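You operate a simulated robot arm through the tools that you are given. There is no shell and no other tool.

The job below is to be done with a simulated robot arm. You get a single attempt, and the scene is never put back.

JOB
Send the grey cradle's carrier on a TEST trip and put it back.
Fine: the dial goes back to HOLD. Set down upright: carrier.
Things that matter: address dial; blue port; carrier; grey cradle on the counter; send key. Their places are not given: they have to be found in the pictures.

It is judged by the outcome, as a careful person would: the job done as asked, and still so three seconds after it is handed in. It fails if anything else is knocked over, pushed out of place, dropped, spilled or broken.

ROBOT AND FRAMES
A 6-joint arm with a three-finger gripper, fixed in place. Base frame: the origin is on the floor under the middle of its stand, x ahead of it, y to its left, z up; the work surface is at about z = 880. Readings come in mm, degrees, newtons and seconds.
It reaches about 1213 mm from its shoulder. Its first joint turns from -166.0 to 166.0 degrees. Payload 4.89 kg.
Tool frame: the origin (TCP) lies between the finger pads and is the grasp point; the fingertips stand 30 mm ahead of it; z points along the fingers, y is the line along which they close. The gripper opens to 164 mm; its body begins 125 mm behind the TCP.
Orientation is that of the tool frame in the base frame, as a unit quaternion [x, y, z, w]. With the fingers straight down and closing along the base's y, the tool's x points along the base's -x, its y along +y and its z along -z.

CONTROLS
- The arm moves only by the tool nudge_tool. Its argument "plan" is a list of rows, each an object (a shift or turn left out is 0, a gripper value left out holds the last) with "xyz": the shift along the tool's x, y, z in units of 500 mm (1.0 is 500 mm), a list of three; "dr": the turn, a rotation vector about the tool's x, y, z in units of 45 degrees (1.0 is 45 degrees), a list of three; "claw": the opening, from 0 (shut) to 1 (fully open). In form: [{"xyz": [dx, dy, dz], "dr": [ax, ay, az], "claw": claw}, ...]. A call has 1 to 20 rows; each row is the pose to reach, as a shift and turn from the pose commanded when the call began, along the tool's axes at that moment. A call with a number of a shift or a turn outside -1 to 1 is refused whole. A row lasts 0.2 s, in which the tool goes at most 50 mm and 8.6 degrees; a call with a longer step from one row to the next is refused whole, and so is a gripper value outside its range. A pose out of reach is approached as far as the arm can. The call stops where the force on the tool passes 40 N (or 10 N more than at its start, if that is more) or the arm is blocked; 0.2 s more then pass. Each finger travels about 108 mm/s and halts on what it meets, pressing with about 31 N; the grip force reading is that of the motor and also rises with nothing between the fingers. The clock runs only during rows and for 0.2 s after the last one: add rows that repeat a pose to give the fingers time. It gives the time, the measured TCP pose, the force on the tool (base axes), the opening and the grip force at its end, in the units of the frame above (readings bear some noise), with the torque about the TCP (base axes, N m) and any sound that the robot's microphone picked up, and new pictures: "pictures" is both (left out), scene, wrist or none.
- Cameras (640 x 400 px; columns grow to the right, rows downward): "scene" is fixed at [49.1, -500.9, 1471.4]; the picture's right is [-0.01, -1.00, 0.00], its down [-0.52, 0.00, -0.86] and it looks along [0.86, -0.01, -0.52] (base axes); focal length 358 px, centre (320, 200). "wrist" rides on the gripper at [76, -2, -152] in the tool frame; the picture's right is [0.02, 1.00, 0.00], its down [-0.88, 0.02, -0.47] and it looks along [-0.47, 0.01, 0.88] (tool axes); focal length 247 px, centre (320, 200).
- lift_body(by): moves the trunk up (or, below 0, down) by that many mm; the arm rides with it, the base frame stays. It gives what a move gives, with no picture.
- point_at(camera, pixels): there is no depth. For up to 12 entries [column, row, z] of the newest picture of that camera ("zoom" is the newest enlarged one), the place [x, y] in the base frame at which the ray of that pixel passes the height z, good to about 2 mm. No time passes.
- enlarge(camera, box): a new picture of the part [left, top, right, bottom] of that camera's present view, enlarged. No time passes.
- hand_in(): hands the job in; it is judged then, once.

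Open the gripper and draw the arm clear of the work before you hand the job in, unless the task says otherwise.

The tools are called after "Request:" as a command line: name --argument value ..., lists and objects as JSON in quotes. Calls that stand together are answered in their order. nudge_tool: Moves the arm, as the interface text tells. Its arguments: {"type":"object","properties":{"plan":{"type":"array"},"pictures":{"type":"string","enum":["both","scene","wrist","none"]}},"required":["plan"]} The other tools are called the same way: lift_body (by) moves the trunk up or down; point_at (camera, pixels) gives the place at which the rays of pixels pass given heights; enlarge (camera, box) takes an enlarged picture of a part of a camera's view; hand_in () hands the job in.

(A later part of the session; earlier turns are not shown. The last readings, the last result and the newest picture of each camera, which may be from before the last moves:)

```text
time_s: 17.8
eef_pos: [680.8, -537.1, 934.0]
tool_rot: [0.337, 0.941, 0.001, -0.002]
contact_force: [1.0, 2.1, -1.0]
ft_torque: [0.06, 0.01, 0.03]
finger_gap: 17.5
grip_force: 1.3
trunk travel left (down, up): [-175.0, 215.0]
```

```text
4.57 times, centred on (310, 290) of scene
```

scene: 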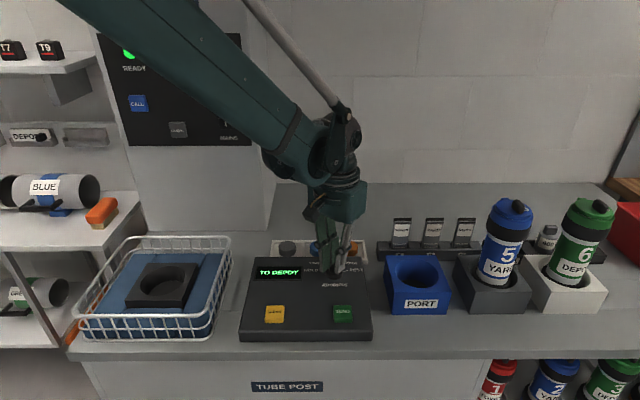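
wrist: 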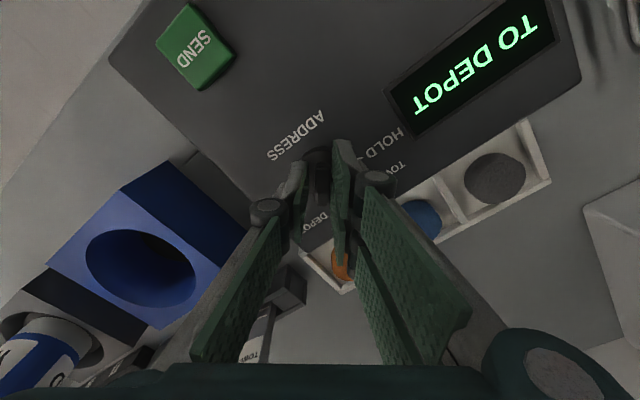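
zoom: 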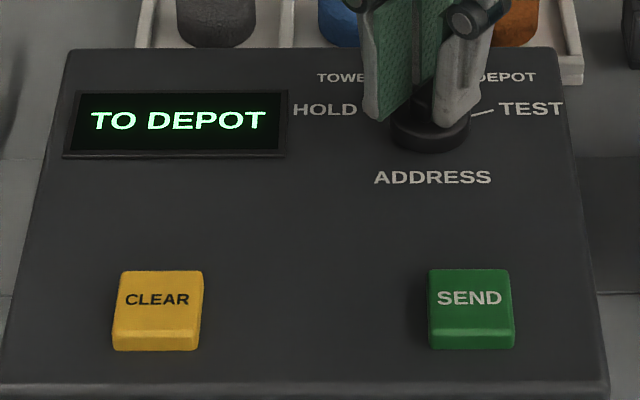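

"TO DEPOT" now. One more ~35° turn should bring it to TEST.

Request:
nudge_tool --plan '[{"dr": [0, 0, 0.1], "claw": 0.1}, {"dr": [0, 0, 0.22]}, {"dr": [0, 0, 0.34]}, {"dr": [0, 0, 0.46]}, {"dr": [0, 0, 0.58]}, {"dr": [0, 0, 0.7]}, {"dr": [0, 0, 0.76]}, {"dr": [0, 0, 0.76]}]' --pictures "both"

Request:
enlarge --camera "wrist" --box '[260, 120, 400, 240]'

Request:
enlarge --camera "scene" --box '[240, 250, 380, 330]'

```text
time_s: 19.6
eef_pos: [681.0, -536.6, 934.1]
tool_rot: [0.598, 0.801, 0.0, -0.002]
contact_force: [9.1, 4.8, 3.0]
ft_torque: [0.09, -0.31, 0.22]
finger_gap: 20.4
grip_force: 5.3
trunk travel left (down, up): [-175.0, 215.0]
```

scene: 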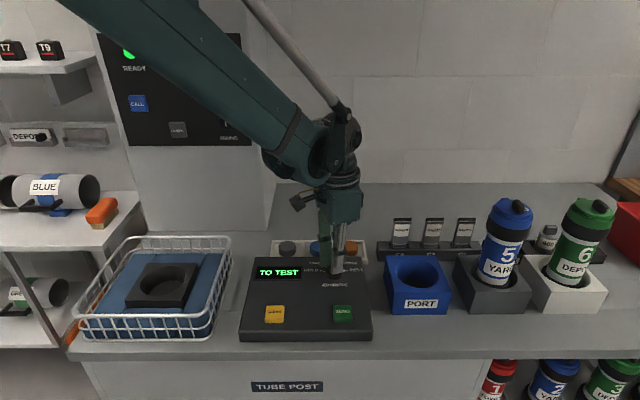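
wrist: 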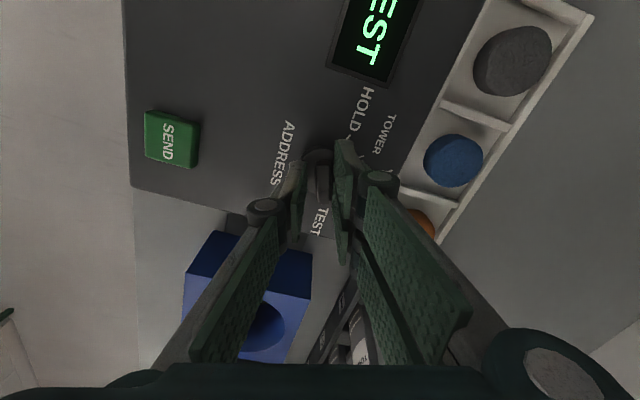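

```text
3.33 times, centred on (330, 180) of wrist
```

zoom: 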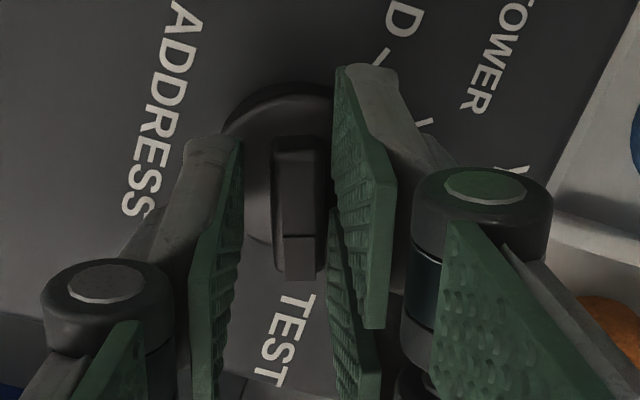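

```text
4.57 times, centred on (310, 290) of scene
```

zoom: 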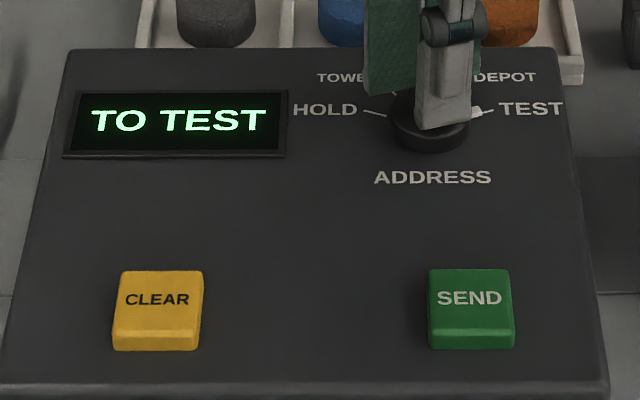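

The display reads "TO TEST" and the white pointer is on TEST. I'll open the fingers, lift straight up, then rotate back to the neutral orientation.

Request:
nudge_tool --plan '[{"claw": 0.25}, {"claw": 0.25}, {"xyz": [0, 0, -0.06]}, {"xyz": [0, 0, -0.15]}, {"xyz": [0, 0, -0.24]}, {"xyz": [0, 0, -0.33]}, {"xyz": [0, 0, -0.4]}, {"xyz": [0, 0, -0.4], "dr": [0, 0, -0.18]}, {"xyz": [0, 0, -0.4], "dr": [0, 0, -0.36]}, {"xyz": [0, 0, -0.4], "dr": [0, 0, -0.54]}, {"xyz": [0, 0, -0.4], "dr": [0, 0, -0.72]}, {"xyz": [0, 0, -0.4], "dr": [0, 0, -0.8156]}]' --pictures "none"

Request:
nudge_tool --plan '[{"dr": [0, 0, -0.18], "claw": 0.25}, {"dr": [0, 0, -0.36]}, {"dr": [0, 0, -0.54]}, {"dr": [0, 0, -0.72]}, {"dr": [0, 0, -0.8156]}, {"dr": [0, 0, -0.8156]}]' --pictures "both"

```text
time_s: 22.1
eef_pos: [681.0, -539.5, 1133.8]
tool_rot: [0.315, 0.949, 0.001, -0.001]
contact_force: [0.2, 0.5, -0.7]
ft_torque: [0.03, -0.02, 0.0]
finger_gap: 41.2
grip_force: 0.1
trunk travel left (down, up): [-175.0, 215.0]
```

```text
time_s: 23.6
eef_pos: [681.3, -538.7, 1133.0]
tool_rot: [0.001, 1.0, 0.001, -0.002]
contact_force: [-0.5, -0.5, -0.9]
ft_torque: [-0.02, 0.01, 0.03]
finger_gap: 40.9
grip_force: 0.1
trunk travel left (down, up): [-175.0, 215.0]
```

scene: 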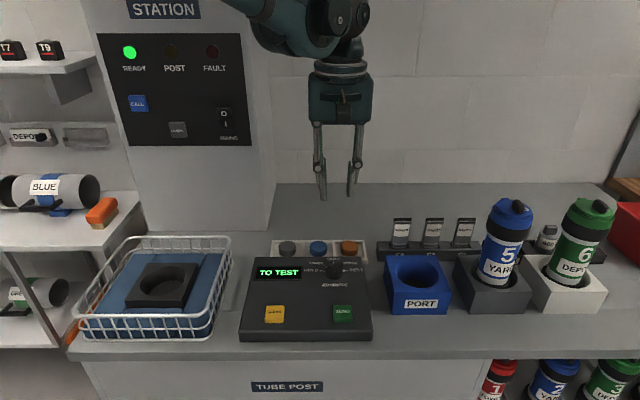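
wrist: 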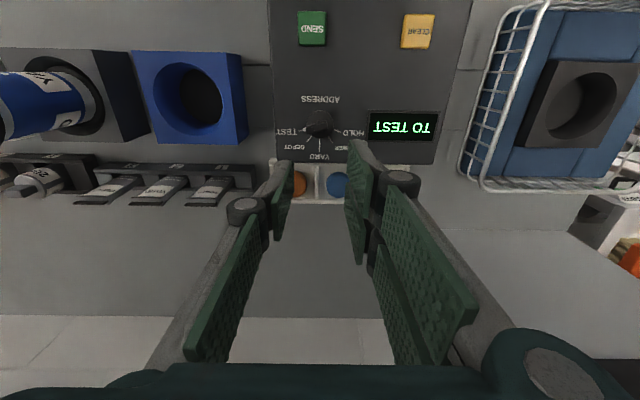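

Dial stays on TEST. Now I'll rise and go over the port to view its opening from above, with the gripper opened to about 110 mm.

Request:
nudge_tool --plan '[{"xyz": [0, 0, -0.08], "claw": 0.67}, {"xyz": [0, 0, -0.16]}, {"xyz": [0, 0, -0.234]}, {"xyz": [0.02, -0.09, -0.234]}, {"xyz": [0.04, -0.18, -0.234]}, {"xyz": [0.06, -0.27, -0.234]}, {"xyz": [0.08, -0.36, -0.234]}, {"xyz": [0.08, -0.366, -0.234]}, {"xyz": [0.08, -0.366, -0.234]}]' --pictures "wrist"

Request:
enlarge --camera "wrist" --box '[200, 70, 400, 195]'

```text
time_s: 25.6
eef_pos: [641.7, -720.7, 1248.8]
tool_rot: [0.0, 1.0, 0.002, -0.002]
contact_force: [0.2, -0.4, -0.7]
ft_torque: [0.07, -0.07, -0.01]
finger_gap: 110.0
grip_force: 0.0
trunk travel left (down, up): [-175.0, 215.0]
```

wrist: 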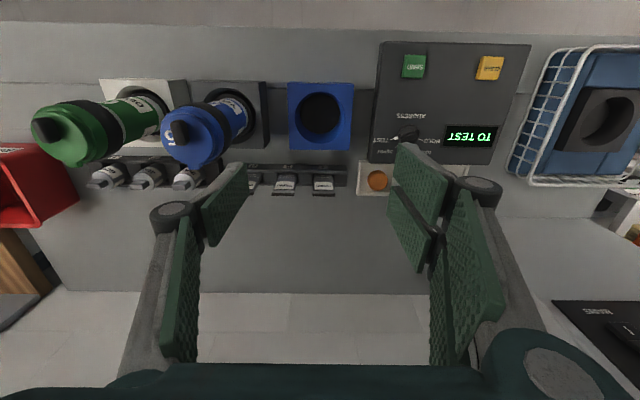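

```text
3.20 times, centred on (300, 132) of wrist
```

zoom: 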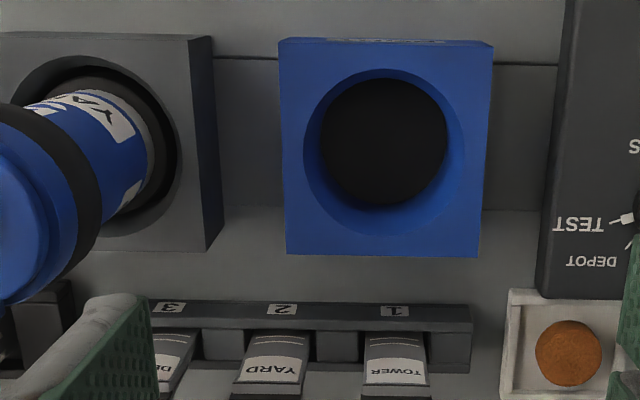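

The port hole is seen nearly from above: rim ellipse centre zoom (384,152), i.e. wrist (320,117.5). I'll locate it, with the inner hole at lower height as a cross-check, plus the same from the scene camera.

Request:
point_at --camera "wrist" --pixels '[[320, 117.5, 926], [314.7, 117.5, 926], [325.3, 117.5, 926], [319.7, 114.4, 880], [289.4, 149.4, 926], [349.4, 150.3, 926], [287.5, 81.9, 926], [354, 84, 926], [294.7, 117.5, 926], [345.3, 117.5, 926]]'

Request:
point_at --camera "scene" --pixels '[[418, 272.6, 926], [417.8, 272.0, 926], [418.2, 273.2, 926]]'

```text
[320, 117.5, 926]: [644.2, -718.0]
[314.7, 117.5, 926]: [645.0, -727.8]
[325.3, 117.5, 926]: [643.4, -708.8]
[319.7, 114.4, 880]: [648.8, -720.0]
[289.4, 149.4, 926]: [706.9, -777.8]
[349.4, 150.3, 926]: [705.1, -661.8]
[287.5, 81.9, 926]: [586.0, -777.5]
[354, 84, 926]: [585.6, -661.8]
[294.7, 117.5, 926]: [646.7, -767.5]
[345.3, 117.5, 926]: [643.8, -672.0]
```

```text
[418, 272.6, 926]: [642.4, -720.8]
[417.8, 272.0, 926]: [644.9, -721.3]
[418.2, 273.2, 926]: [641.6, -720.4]
```

Port centre is about (646,−720), block 120 mm square, top z≈926. Next I'll move above carrier 5 the same way to measure its axis.

Request:
nudge_tool --plan '[{"xyz": [0, -0.09, 0], "claw": 0.67}, {"xyz": [0, -0.18, 0]}, {"xyz": [0, -0.27, 0]}, {"xyz": [-0.006, -0.336, 0]}, {"xyz": [-0.006, -0.336, 0]}]' --pictures "both"

Request:
enlarge --camera "wrist" --box '[220, 70, 420, 195]'

Request:
enlarge --camera "scene" --box '[450, 100, 640, 320]'

```text
time_s: 26.8
eef_pos: [639.5, -894.1, 1248.8]
tool_rot: [0.0, 1.0, 0.0, -0.002]
contact_force: [0.1, -0.7, -0.6]
ft_torque: [0.15, 0.01, 0.03]
finger_gap: 109.9
grip_force: 0.1
trunk travel left (down, up): [-175.0, 215.0]
```

scene: 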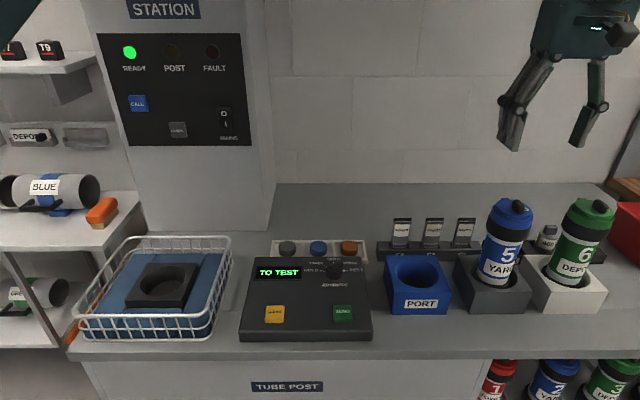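
wrist: 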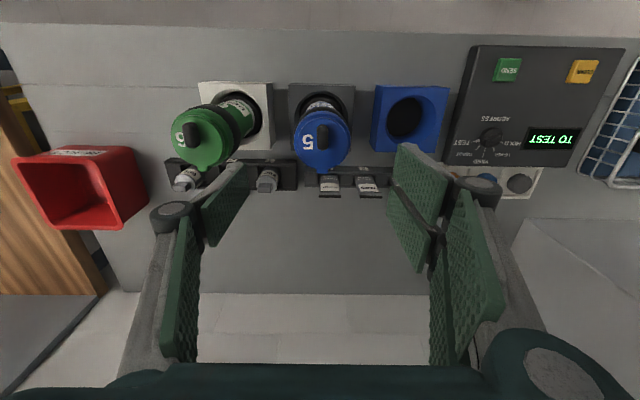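

```text
3.20 times, centred on (320, 132) of wrist
```

zoom: 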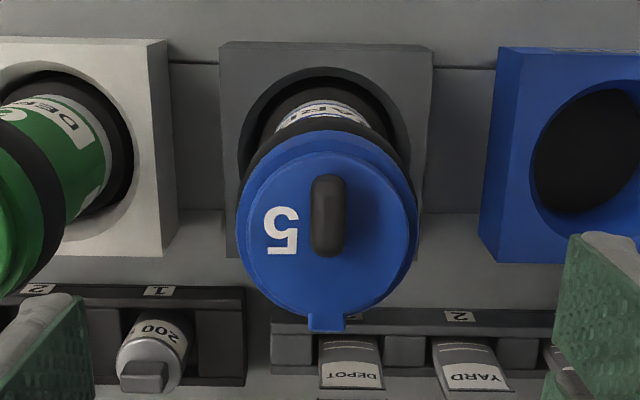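

```text
1.82 times, centred on (545, 210) of scene
```

zoom: 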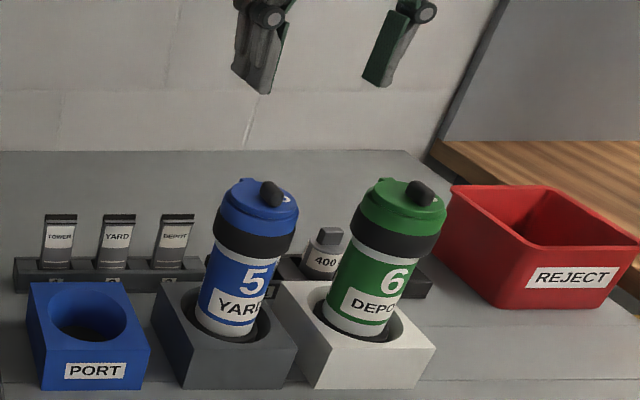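

Carrier 5's cap circle is centred near zoom (326,228) = wrist (321.9,141.3), and the cradle corners are visible. I'll locate these.

Request:
point_at --camera "wrist" --pixels '[[321.9, 141.3, 1085], [321.9, 141.3, 1075], [294, 139, 1085], [348.9, 139, 1085], [321.9, 168, 1085], [321.9, 116, 1085], [289.4, 83.1, 926], [355.3, 84.7, 926], [291.3, 149.7, 926], [350.6, 150.6, 926], [322.5, 137, 1105], [204, 137, 1085]]'

Request:
point_at --camera "scene" --pixels '[[513, 210.5, 1085], [513, 210.5, 1080], [513, 210.5, 1090]]'

```text
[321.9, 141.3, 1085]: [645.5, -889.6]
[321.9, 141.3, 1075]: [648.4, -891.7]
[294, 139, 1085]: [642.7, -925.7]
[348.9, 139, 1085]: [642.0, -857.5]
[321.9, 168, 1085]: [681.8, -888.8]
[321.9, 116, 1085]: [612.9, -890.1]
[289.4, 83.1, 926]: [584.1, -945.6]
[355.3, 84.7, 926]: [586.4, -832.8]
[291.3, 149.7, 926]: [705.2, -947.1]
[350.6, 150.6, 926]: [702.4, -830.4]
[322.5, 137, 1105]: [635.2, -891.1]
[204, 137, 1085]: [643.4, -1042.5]
```

```text
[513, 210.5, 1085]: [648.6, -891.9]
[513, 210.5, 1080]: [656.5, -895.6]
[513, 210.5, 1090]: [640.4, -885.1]
```

Cradle centre ≈(645,−889) and carrier axis ≈(646,−890) agree. I'll take a couple of pose readings (null moves) to average out noise before descending.

Request:
nudge_tool --plan '[{"xyz": [0, 0, 0], "claw": 0.67}]' --pictures "none"

Request:
nudge_tool --plan '[{"xyz": [0, 0, 0], "claw": 0.67}]' --pictures "none"

Request:
nudge_tool --plan '[{"xyz": [0, 0, 0], "claw": 0.67}]' --pictures "none"

```text
time_s: 27.1
eef_pos: [638.9, -892.1, 1251.4]
tool_rot: [0.001, 1.0, 0.002, -0.002]
contact_force: [-0.5, -0.8, -0.6]
ft_torque: [-0.04, -0.03, 0.0]
finger_gap: 109.7
grip_force: 0.1
trunk travel left (down, up): [-175.0, 215.0]
```

```text
time_s: 27.6
eef_pos: [639.1, -892.8, 1250.5]
tool_rot: [0.001, 1.0, 0.002, -0.002]
contact_force: [-1.0, -0.4, -0.4]
ft_torque: [0.02, 0.02, -0.02]
finger_gap: 110.1
grip_force: 0.1
trunk travel left (down, up): [-175.0, 215.0]
```

```text
time_s: 27.9
eef_pos: [639.7, -893.3, 1250.1]
tool_rot: [0.001, 1.0, 0.003, -0.001]
contact_force: [-0.1, -0.2, 0.3]
ft_torque: [0.0, 0.01, 0.01]
finger_gap: 109.9
grip_force: 0.0
trunk travel left (down, up): [-175.0, 215.0]
```

Mean pose is (639.3,−893.1,1250). I'll shift to (646,−890) and descend to TCP z≈1130 (tips at z≈1100) to verify centring before surrounding the cap.

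Request:
nudge_tool --plan '[{"xyz": [-0.0134, 0.0062, 0.08], "claw": 0.67}, {"xyz": [-0.0134, 0.0062, 0.16]}, {"xyz": [-0.0134, 0.0062, 0.24]}, {"xyz": [-0.0134, 0.0062, 0.24]}]' --pictures "both"

Request:
enlarge --camera "scene" --box '[440, 130, 640, 300]'

```text
time_s: 28.9
eef_pos: [649.8, -889.5, 1128.0]
tool_rot: [0.0, 1.0, 0.001, -0.002]
contact_force: [0.1, 0.7, -0.5]
ft_torque: [0.04, 0.04, 0.02]
finger_gap: 109.7
grip_force: 0.1
trunk travel left (down, up): [-175.0, 215.0]
```

scene: 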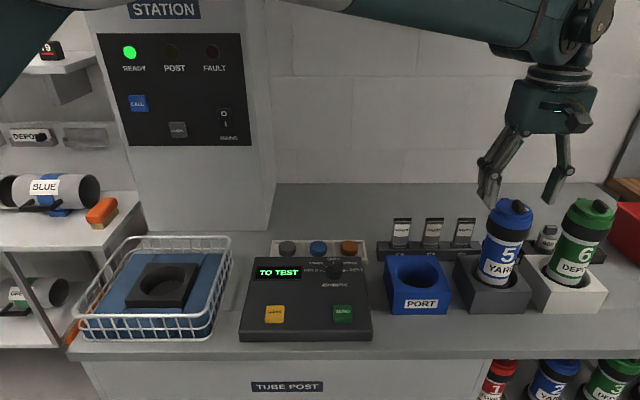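
wrist: 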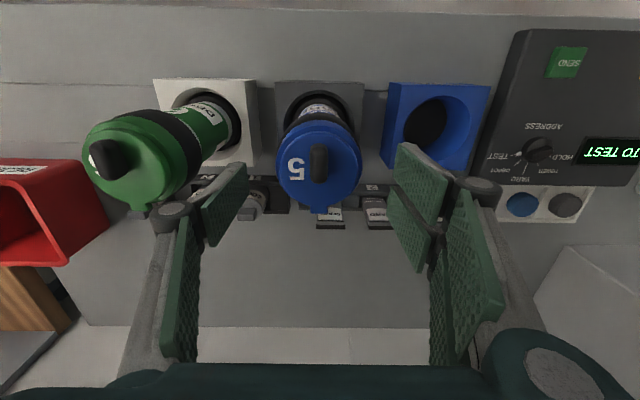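

```text
2.35 times, centred on (540, 215) of scene
```

zoom: 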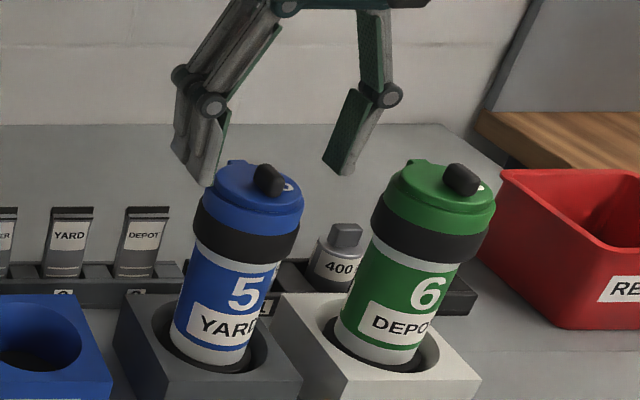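

Laterally the cap (col ~319) is centred between the pads (~245 and ~398). I'll check the x-centring using a zoom and point_at.

Request:
enlarge --camera "wrist" --box '[240, 100, 400, 220]'

Request:
point_at --camera "wrist" --pixels '[[319.5, 163, 1085], [277, 160, 1085], [362, 160, 1085], [320.6, 169.6, 1085]]'

```text
3.33 times, centred on (320, 160) of wrist
```

zoom: 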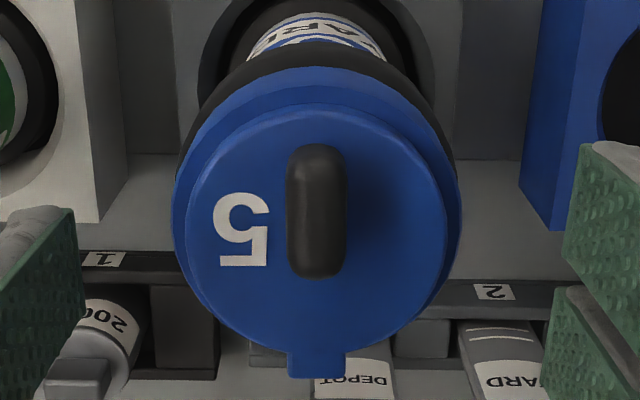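

```text
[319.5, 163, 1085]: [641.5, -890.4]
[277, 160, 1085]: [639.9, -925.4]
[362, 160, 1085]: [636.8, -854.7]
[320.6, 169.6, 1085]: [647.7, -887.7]
```

Cap top-face centre is at zoom (317,227) → wrist (319.1,168.1), within ~2 mm of the tool axis. I'll descend 83 mm so the pads surround the black collar, then close.

Request:
nudge_tool --plan '[{"xyz": [0, 0, 0.06], "claw": 0.67}, {"xyz": [0, 0, 0.12]}, {"xyz": [0, 0, 0.166]}, {"xyz": [0, 0, 0.166]}]' --pictures "both"

```text
time_s: 29.9
eef_pos: [648.2, -886.4, 1044.5]
tool_rot: [0.001, 1.0, 0.002, -0.002]
contact_force: [0.2, -0.1, 0.0]
ft_torque: [0.06, 0.02, -0.02]
finger_gap: 109.9
grip_force: 0.1
trunk travel left (down, up): [-175.0, 215.0]
```

scene: 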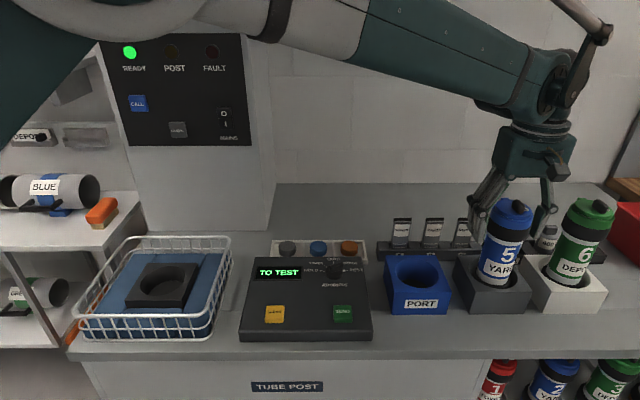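
wrist: 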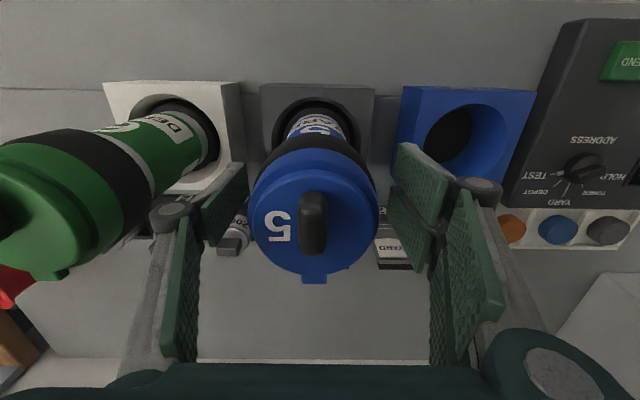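

The fingers straddle the collar; the cap sits ~3 mm toward −y relative to the finger midpoint. I'll shift 3 mm toward −y and close the gripper.

Request:
nudge_tool --plan '[{"xyz": [0, -0.006, 0], "claw": 0.67}, {"xyz": [0, -0.006, 0], "claw": 0.0}, {"xyz": [0, -0.006, 0]}, {"xyz": [0, -0.006, 0]}, {"xyz": [0, -0.006, 0]}]' --pictures "both"

Request:
enlarge --camera "scene" --box '[440, 150, 620, 310]'

```text
time_s: 31.1
eef_pos: [648.3, -888.2, 1047.0]
tool_rot: [0.001, 1.0, 0.002, -0.001]
contact_force: [-0.1, -1.4, 5.1]
ft_torque: [0.2, -0.1, 0.0]
finger_gap: 77.6
grip_force: 30.9
trunk travel left (down, up): [-175.0, 215.0]
```

scene: 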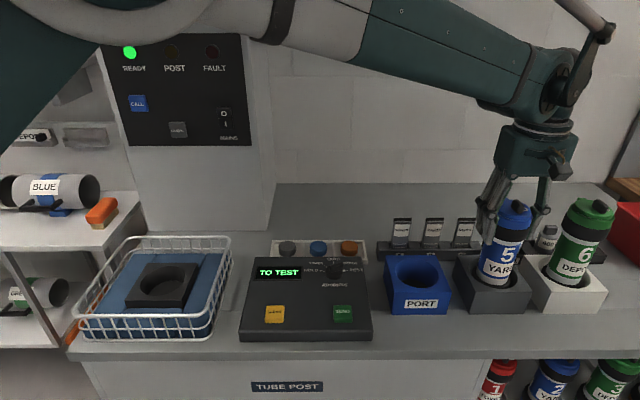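
wrist: 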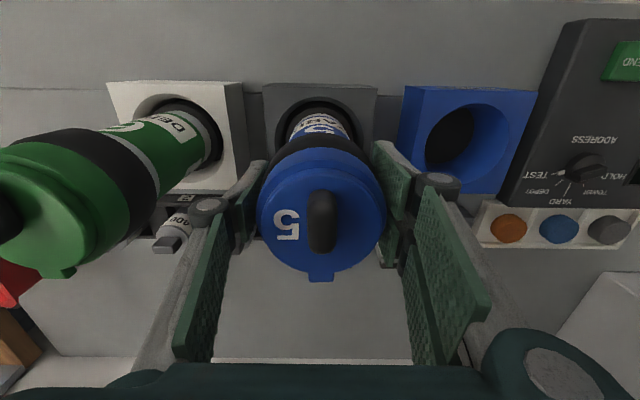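

```text
2.50 times, centred on (530, 230) of scene
```

zoom: 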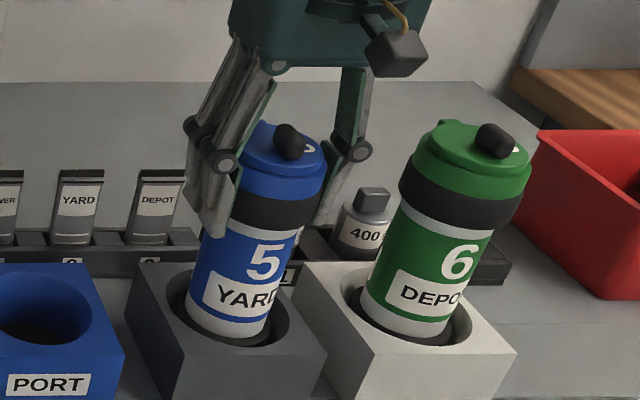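

The collar is held at 77.6 mm. I'll lift slowly 40 mm first and check force and picture.

Request:
nudge_tool --plan '[{"xyz": [0, 0, -0.02], "claw": 0.0}, {"xyz": [0, 0, -0.04]}, {"xyz": [0, 0, -0.06]}, {"xyz": [0, 0, -0.08]}, {"xyz": [0, 0, -0.08]}]' --pictures "scene"

Request:
enlarge --camera "scene" --box '[440, 130, 620, 310]'

```text
time_s: 32.4
eef_pos: [649.8, -889.8, 1086.6]
tool_rot: [0.001, 1.0, 0.003, -0.003]
contact_force: [0.0, -1.1, -2.7]
ft_torque: [-0.03, 0.0, -0.01]
finger_gap: 77.6
grip_force: 31.2
trunk travel left (down, up): [-175.0, 215.0]
```

scene: 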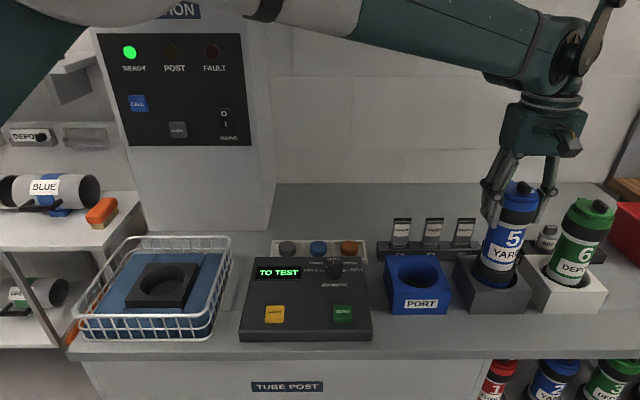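

```text
2.22 times, centred on (530, 220) of scene
```

zoom: 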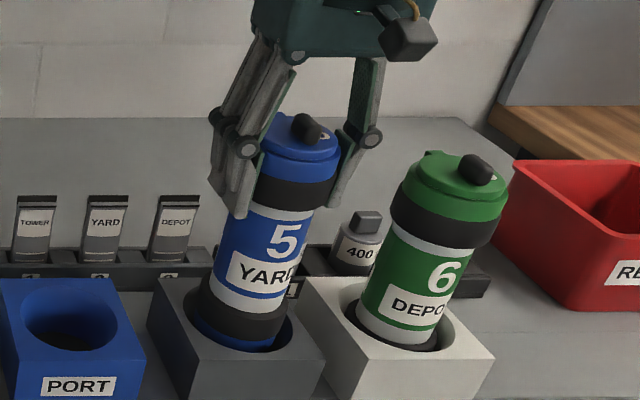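

The carrier came up cleanly (~3 N weight). I'll lift another 100 mm so its bottom clears the blocks, and check.

Request:
nudge_tool --plan '[{"xyz": [0, 0, -0.05], "claw": 0.0}, {"xyz": [0, 0, -0.1]}, {"xyz": [0, 0, -0.15]}, {"xyz": [0, 0, -0.2]}, {"xyz": [0, 0, -0.22]}, {"xyz": [0, 0, -0.22]}]' --pictures "both"

Request:
enlarge --camera "scene" --box '[380, 100, 620, 320]'

```text
time_s: 33.8
eef_pos: [648.4, -889.8, 1196.2]
tool_rot: [0.001, 1.0, 0.002, -0.002]
contact_force: [0.5, 0.0, -2.5]
ft_torque: [0.0, 0.01, 0.02]
finger_gap: 77.4
grip_force: 30.5
trunk travel left (down, up): [-175.0, 215.0]
```

scene: 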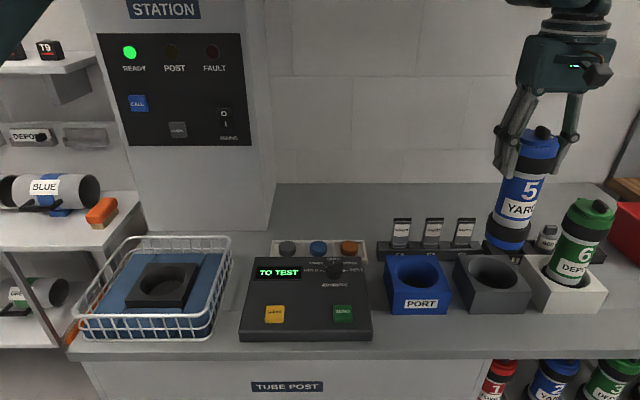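
wrist: 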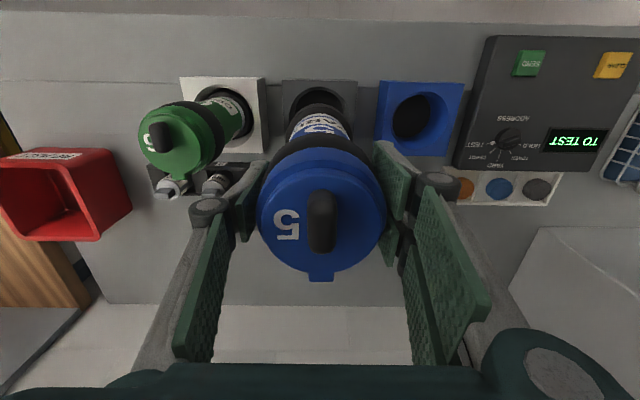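

```text
1.82 times, centred on (500, 210) of scene
```

zoom: 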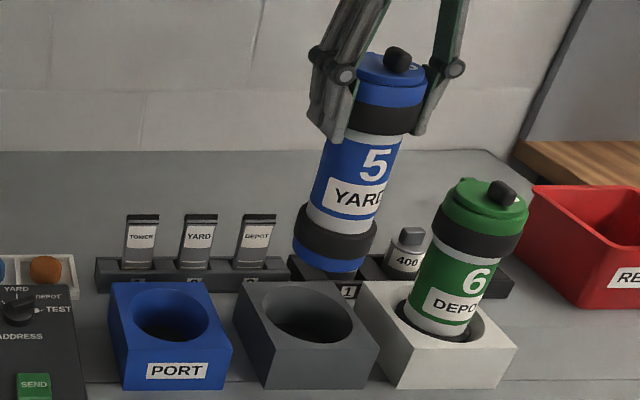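

The carrier's bottom is at about z≈1020, well above the blocks (926). I'll carry it +170 mm in y to over the port centre (−720), then check alignment.

Request:
nudge_tool --plan '[{"xyz": [0, 0.05, 0], "claw": 0.0}, {"xyz": [0, 0.11, 0]}, {"xyz": [0, 0.17, 0]}, {"xyz": [0, 0.23, 0]}, {"xyz": [0, 0.29, 0]}, {"xyz": [0, 0.3396, 0]}, {"xyz": [0, 0.3396, 0]}, {"xyz": [0, 0.3396, 0]}]' --pictures "both"

Request:
enlarge --camera "scene" --box '[360, 130, 540, 320]'

Request:
enlarge --camera "wrist" --box '[200, 60, 440, 210]'

```text
time_s: 35.5
eef_pos: [650.7, -717.9, 1196.3]
tool_rot: [0.001, 1.0, 0.002, -0.002]
contact_force: [-0.4, 0.9, -1.6]
ft_torque: [-0.04, 0.0, 0.01]
finger_gap: 77.5
grip_force: 30.7
trunk travel left (down, up): [-175.0, 215.0]
```

scene: 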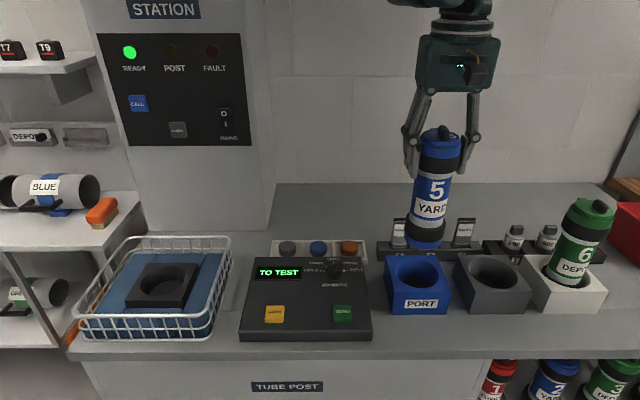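
wrist: 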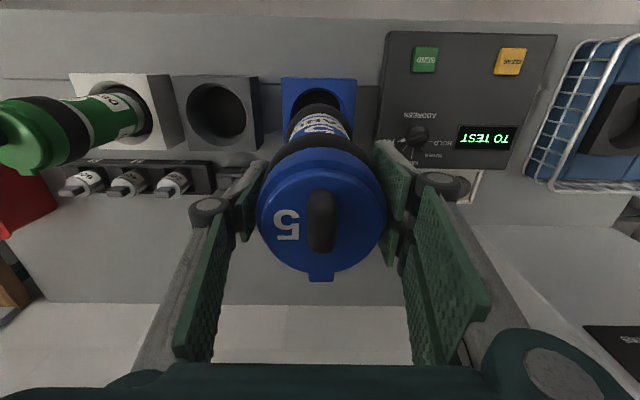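

```text
2.11 times, centred on (450, 225) of scene
```

zoom: 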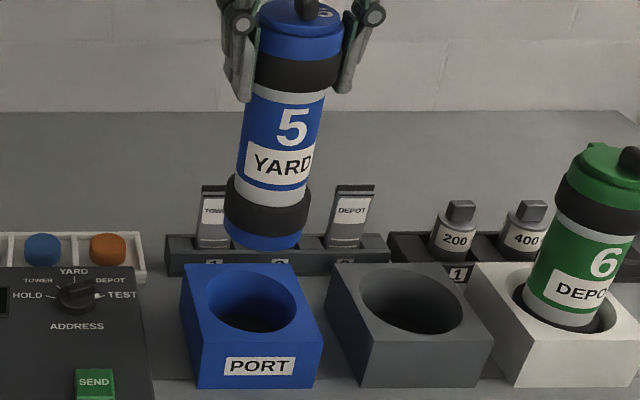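

```text
2.67 times, centred on (320, 135) of wrist
```

zoom: 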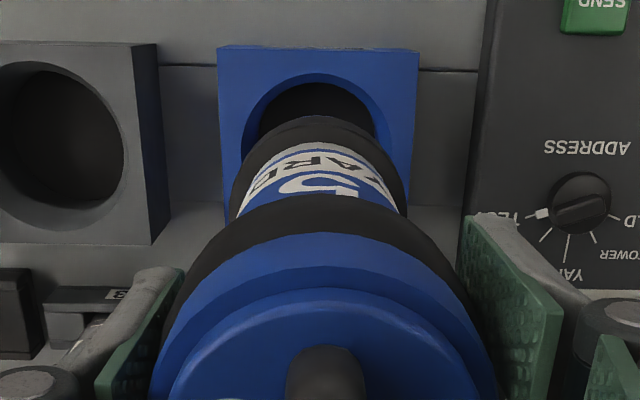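

Alignment over the port looks good (port mid col ~318 vs carrier lower ring ~319 in zoom). I'll lower 85 mm so the bottom is just above the rim and check again.

Request:
nudge_tool --plan '[{"xyz": [0, 0, 0.04], "claw": 0.0}, {"xyz": [0, 0, 0.08]}, {"xyz": [0, 0, 0.12]}, {"xyz": [0, 0, 0.16]}, {"xyz": [0, 0, 0.165]}, {"xyz": [0, 0, 0.165]}]' --pictures "both"

Request:
enlarge --camera "scene" --box '[360, 190, 500, 330]'

Request:
enlarge --camera "wrist" --box '[220, 60, 420, 185]'

```text
time_s: 37.0
eef_pos: [652.1, -718.2, 1115.2]
tool_rot: [0.001, 1.0, 0.002, -0.001]
contact_force: [0.2, 0.4, -2.9]
ft_torque: [-0.02, 0.01, -0.02]
finger_gap: 77.4
grip_force: 31.0
trunk travel left (down, up): [-175.0, 215.0]
```

scene: 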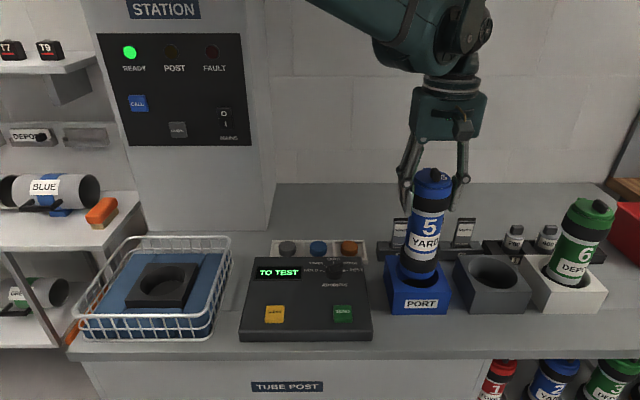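
wrist: 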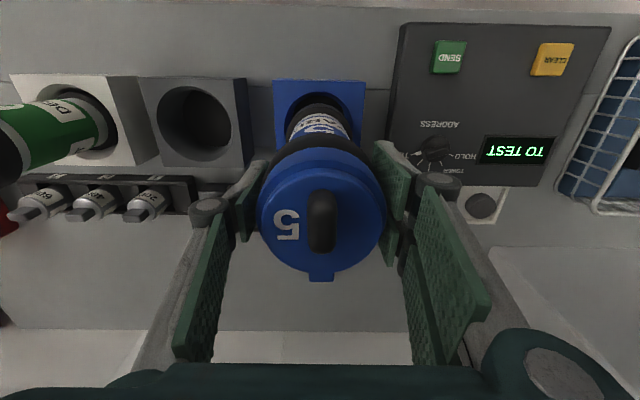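

```text
2.86 times, centred on (430, 260) of scene
```

zoom: 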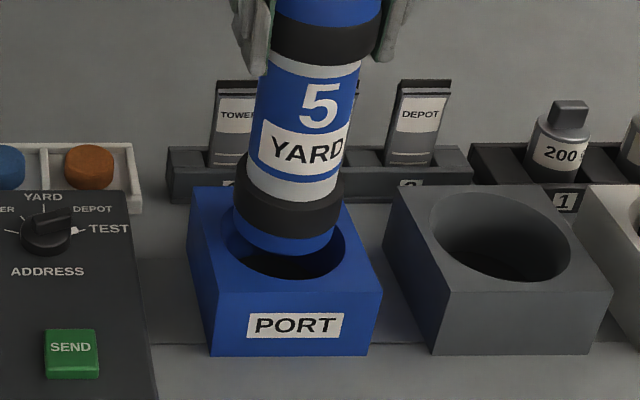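

```text
3.20 times, centred on (320, 122) of wrist
```

zoom: 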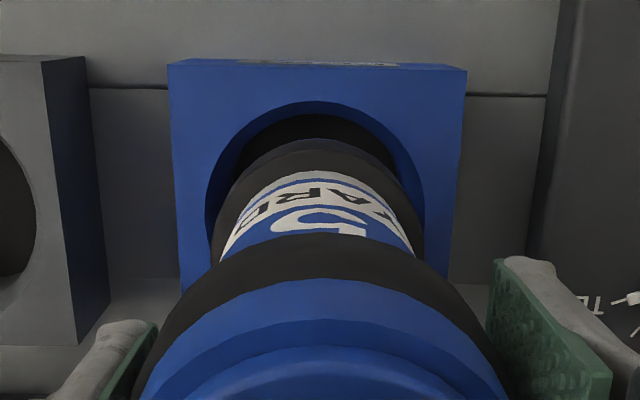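

The carrier's lower ring is centred over the port rim in both views. I'll lower it slowly (about 10 mm per row) down to near the depth it had in its cradle, watching force.

Request:
nudge_tool --plan '[{"xyz": [0, 0, 0.02], "claw": 0.0}, {"xyz": [0, 0, 0.04]}, {"xyz": [0, 0, 0.06]}, {"xyz": [0, 0, 0.08]}, {"xyz": [0, 0, 0.1]}, {"xyz": [0, 0, 0.115]}, {"xyz": [0, 0, 0.115]}]' --pictures "both"

Request:
enlarge --camera "scene" --box '[360, 190, 500, 330]'

```text
time_s: 38.5
eef_pos: [649.4, -720.3, 1056.3]
tool_rot: [0.001, 1.0, 0.001, -0.002]
contact_force: [0.6, -0.3, -3.3]
ft_torque: [0.01, 0.0, 0.02]
finger_gap: 77.2
grip_force: 30.8
trunk travel left (down, up): [-175.0, 215.0]
```

scene: 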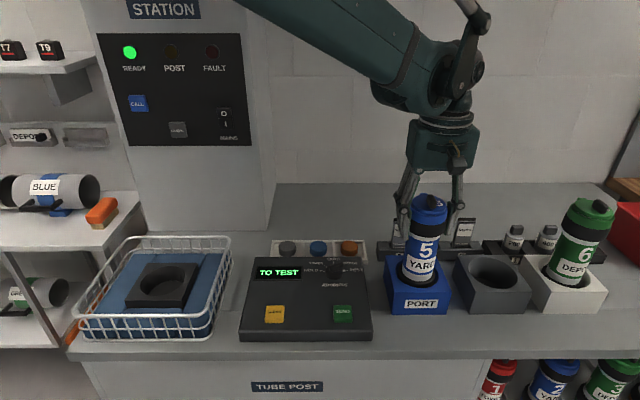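
wrist: 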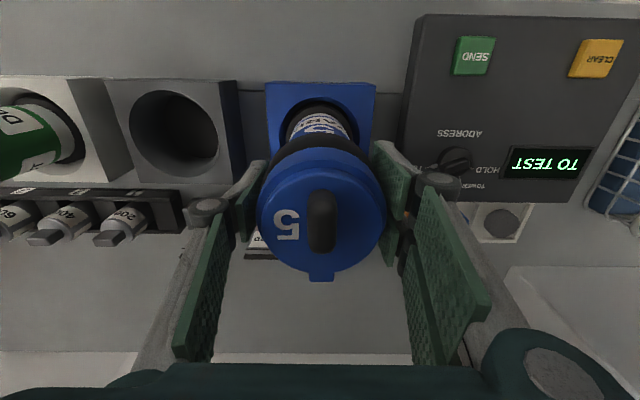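

```text
2.86 times, centred on (430, 260) of scene
```

zoom: 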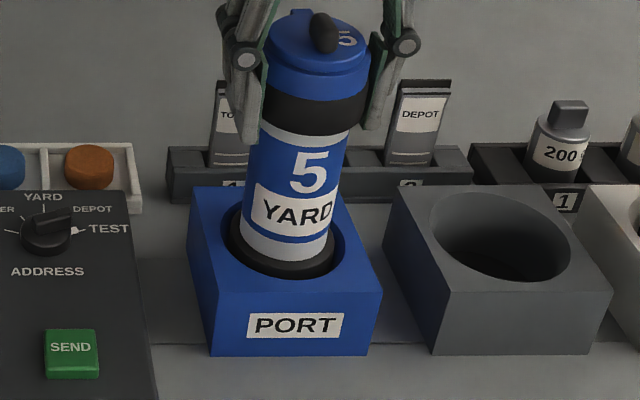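

No contact yet at TCP z≈1056; the lower ring is entering the port. I'll keep lowering in small 3 mm steps, checking for the floor.

Request:
nudge_tool --plan '[{"xyz": [0, 0, 0.006], "claw": 0.0}, {"xyz": [0, 0, 0.012]}, {"xyz": [0, 0, 0.016]}, {"xyz": [0, 0, 0.016]}]' --pictures "none"

Request:
nudge_tool --plan '[{"xyz": [0, 0, 0.004], "claw": 0.0}, {"xyz": [0, 0, 0.008]}]' --pictures "scene"

```text
time_s: 39.5
eef_pos: [651.5, -719.8, 1049.9]
tool_rot: [0.002, 1.0, 0.001, -0.002]
contact_force: [-2.1, -0.2, -1.8]
ft_torque: [-0.02, 0.16, -0.04]
finger_gap: 77.4
grip_force: 30.8
trunk travel left (down, up): [-175.0, 215.0]
```

```text
time_s: 40.1
eef_pos: [650.9, -720.1, 1046.9]
tool_rot: [0.001, 1.0, 0.001, -0.001]
contact_force: [4.3, -4.5, 19.8]
ft_torque: [-0.07, -0.45, -0.08]
finger_gap: 77.6
grip_force: 30.3
trunk travel left (down, up): [-175.0, 215.0]
```

scene: 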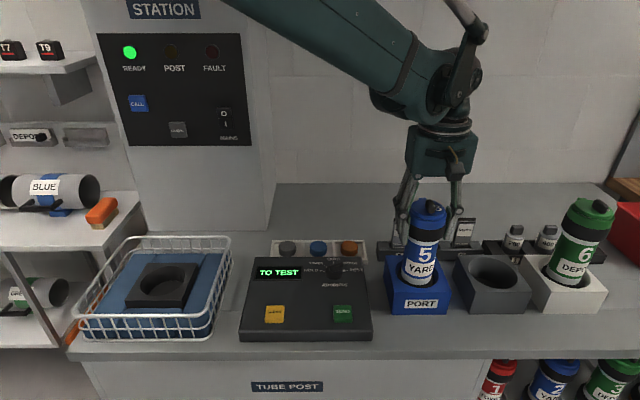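

Contact at TCP z≈1047 (20 N up), the same seating depth as in the cradle. I'll ease off 2 mm, open to ~110 mm, and lift away.

Request:
nudge_tool --plan '[{"xyz": [0, 0, -0.003], "claw": 0.0}, {"xyz": [0, 0, -0.003], "claw": 0.67}, {"xyz": [0, 0, -0.003]}, {"xyz": [0, 0, -0.003]}]' --pictures "both"

Request:
enlarge --camera "scene" --box '[360, 180, 500, 330]'

```text
time_s: 41.1
eef_pos: [649.5, -719.1, 1046.5]
tool_rot: [0.001, 1.0, 0.002, -0.001]
contact_force: [0.3, 0.4, 0.1]
ft_torque: [0.02, -0.01, -0.03]
finger_gap: 109.9
grip_force: 0.1
trunk travel left (down, up): [-175.0, 215.0]
```

scene: 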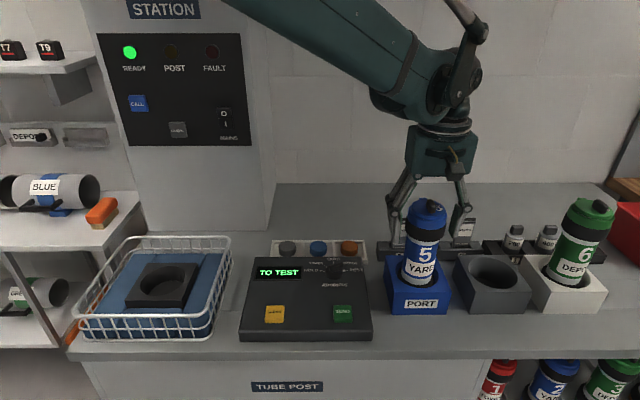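
wrist: 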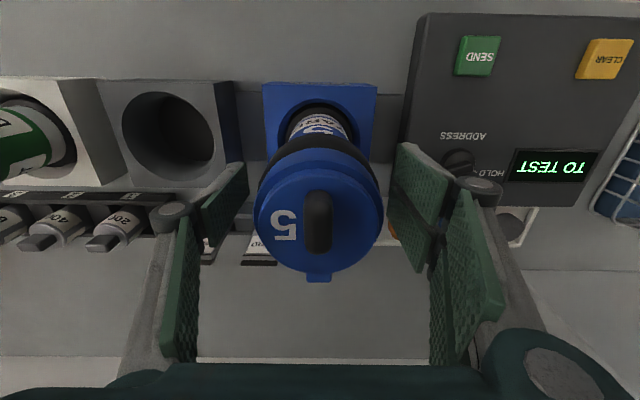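

```text
2.67 times, centred on (430, 255) of scene
```

zoom: 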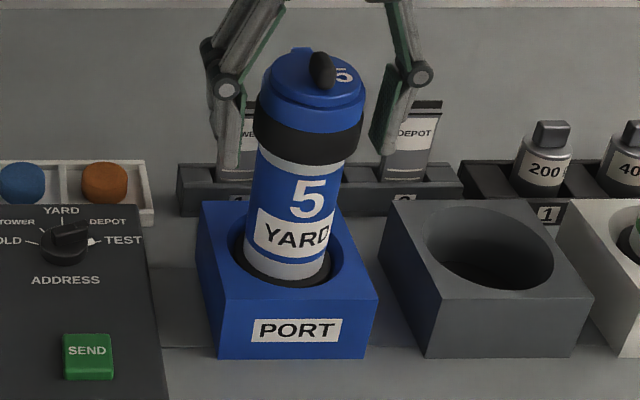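

Carrier 5 stands upright in the port. I'll lift clear of it, move over to the SEND key at (558,−551) and close the fingers at height.

Request:
nudge_tool --plan '[{"xyz": [0, 0, -0.06], "claw": 0.67}, {"xyz": [0, 0, -0.14]}, {"xyz": [0, 0, -0.23]}, {"xyz": [0, 0, -0.32]}, {"xyz": [0, 0, -0.36]}, {"xyz": [0.03, 0.07, -0.36]}, {"xyz": [0.07, 0.15, -0.36]}, {"xyz": [0.11, 0.23, -0.36]}, {"xyz": [0.15, 0.31, -0.36]}, {"xyz": [0.184, 0.35, -0.36], "claw": 0.0}, {"xyz": [0.184, 0.35, -0.36]}, {"xyz": [0.184, 0.35, -0.36]}, {"xyz": [0.184, 0.35, -0.36]}]' --pictures "both"

```text
time_s: 44.0
eef_pos: [558.2, -541.4, 1225.8]
tool_rot: [0.001, 1.0, 0.002, -0.002]
contact_force: [1.0, -0.3, -0.1]
ft_torque: [0.03, 0.04, -0.02]
finger_gap: 0.0
grip_force: 30.8
trunk travel left (down, up): [-175.0, 215.0]
```

scene: 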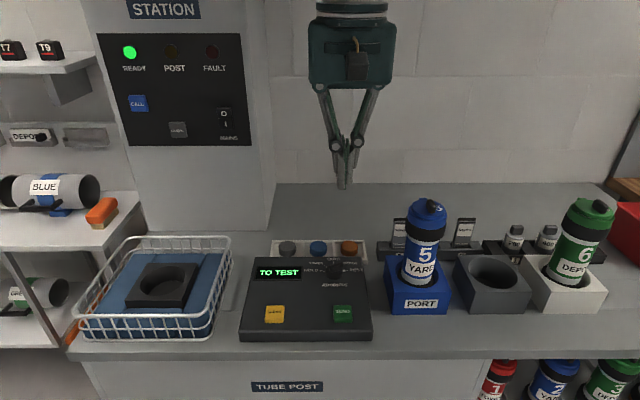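
wrist: 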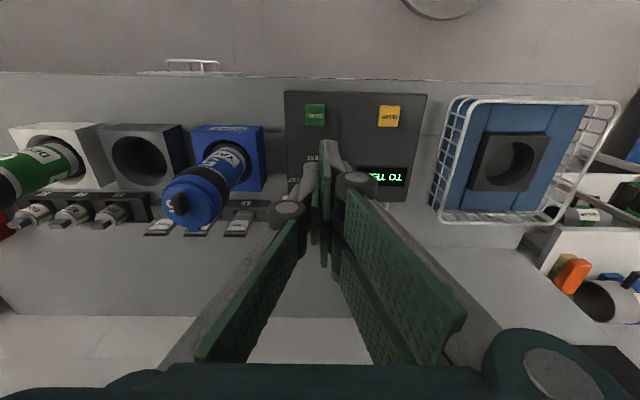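

The carrier stands fine in the port and the gripper is shut above the panel. I'll re-measure the SEND key from this view (about (315,115)).

Request:
enlarge --camera "wrist" --box '[270, 80, 430, 200]'

Request:
enlarge --camera "scene" --box '[290, 120, 390, 200]'

Request:
point_at --camera "wrist" --pixels '[[315, 114, 895], [304, 104, 895], [326, 104, 895], [304, 125, 895], [326, 125, 895]]'

```text
3.33 times, centred on (350, 140) of wrist
```

zoom: 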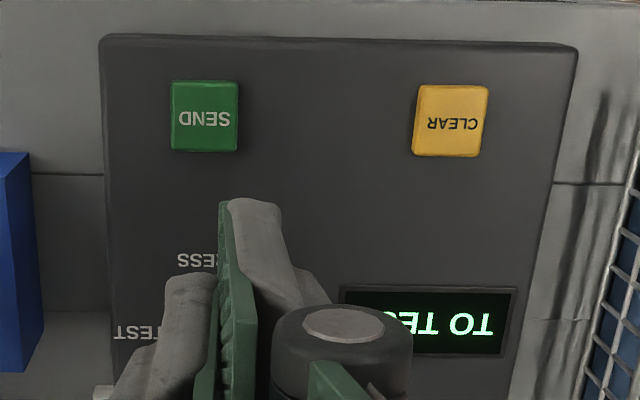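

```text
5.00 times, centred on (340, 160) of scene
```

zoom: 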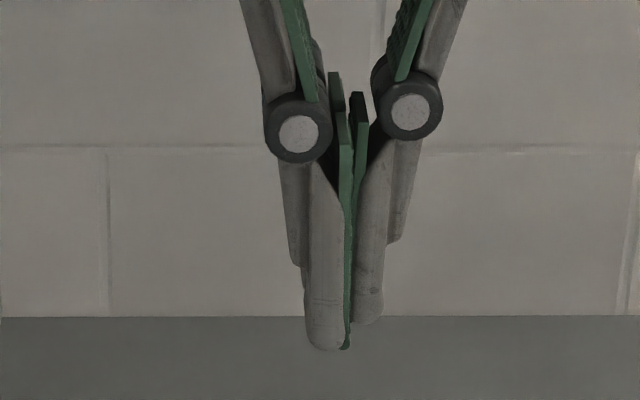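

```text
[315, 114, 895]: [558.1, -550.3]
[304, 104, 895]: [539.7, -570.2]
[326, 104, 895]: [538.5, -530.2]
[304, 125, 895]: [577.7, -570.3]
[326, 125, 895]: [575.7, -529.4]
```

SEND key centre is (559.5,−549.5), about 38 mm square. I'll move over it and descend until the closed fingertips are ~6 mm above its top.

Request:
nudge_tool --plan '[{"xyz": [-0.003, -0.013, 0.08], "claw": 0.0}, {"xyz": [-0.003, -0.013, 0.17]}, {"xyz": [-0.003, -0.013, 0.26]}, {"xyz": [-0.003, -0.013, 0.35]}, {"xyz": [-0.003, -0.013, 0.44]}, {"xyz": [-0.003, -0.013, 0.52]}, {"xyz": [-0.003, -0.013, 0.585]}, {"xyz": [-0.003, -0.013, 0.585]}]' --pictures "both"

Request:
enlarge --camera "scene" --box '[290, 220, 410, 340]'

```text
time_s: 45.8
eef_pos: [558.9, -551.8, 934.3]
tool_rot: [0.0, 1.0, 0.003, -0.001]
contact_force: [0.1, -0.8, 0.3]
ft_torque: [0.02, 0.03, -0.01]
finger_gap: 0.1
grip_force: 31.0
trunk travel left (down, up): [-175.0, 215.0]
```

scene: 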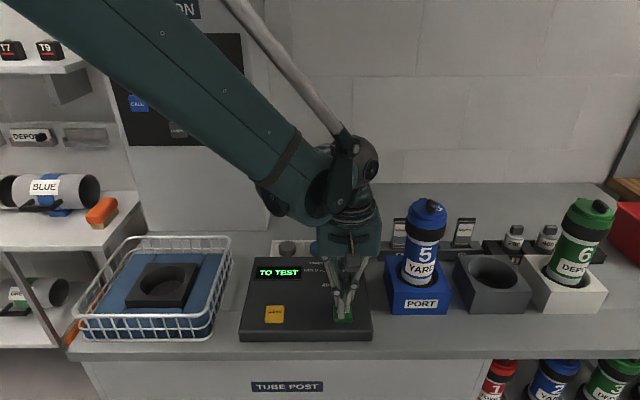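
wrist: 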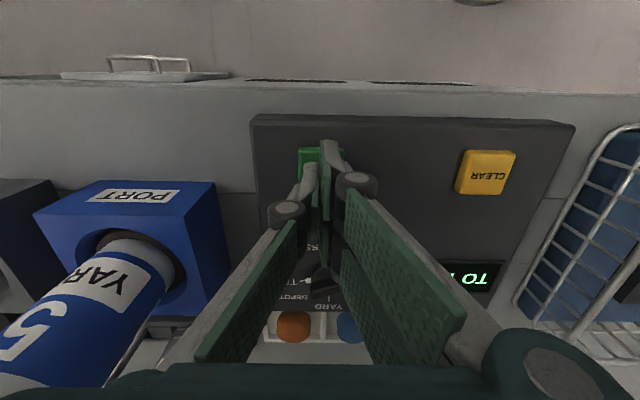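

```text
3.33 times, centred on (350, 280) of scene
```

zoom: 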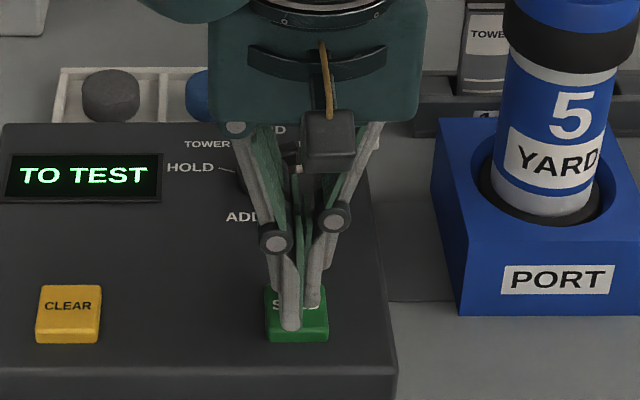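

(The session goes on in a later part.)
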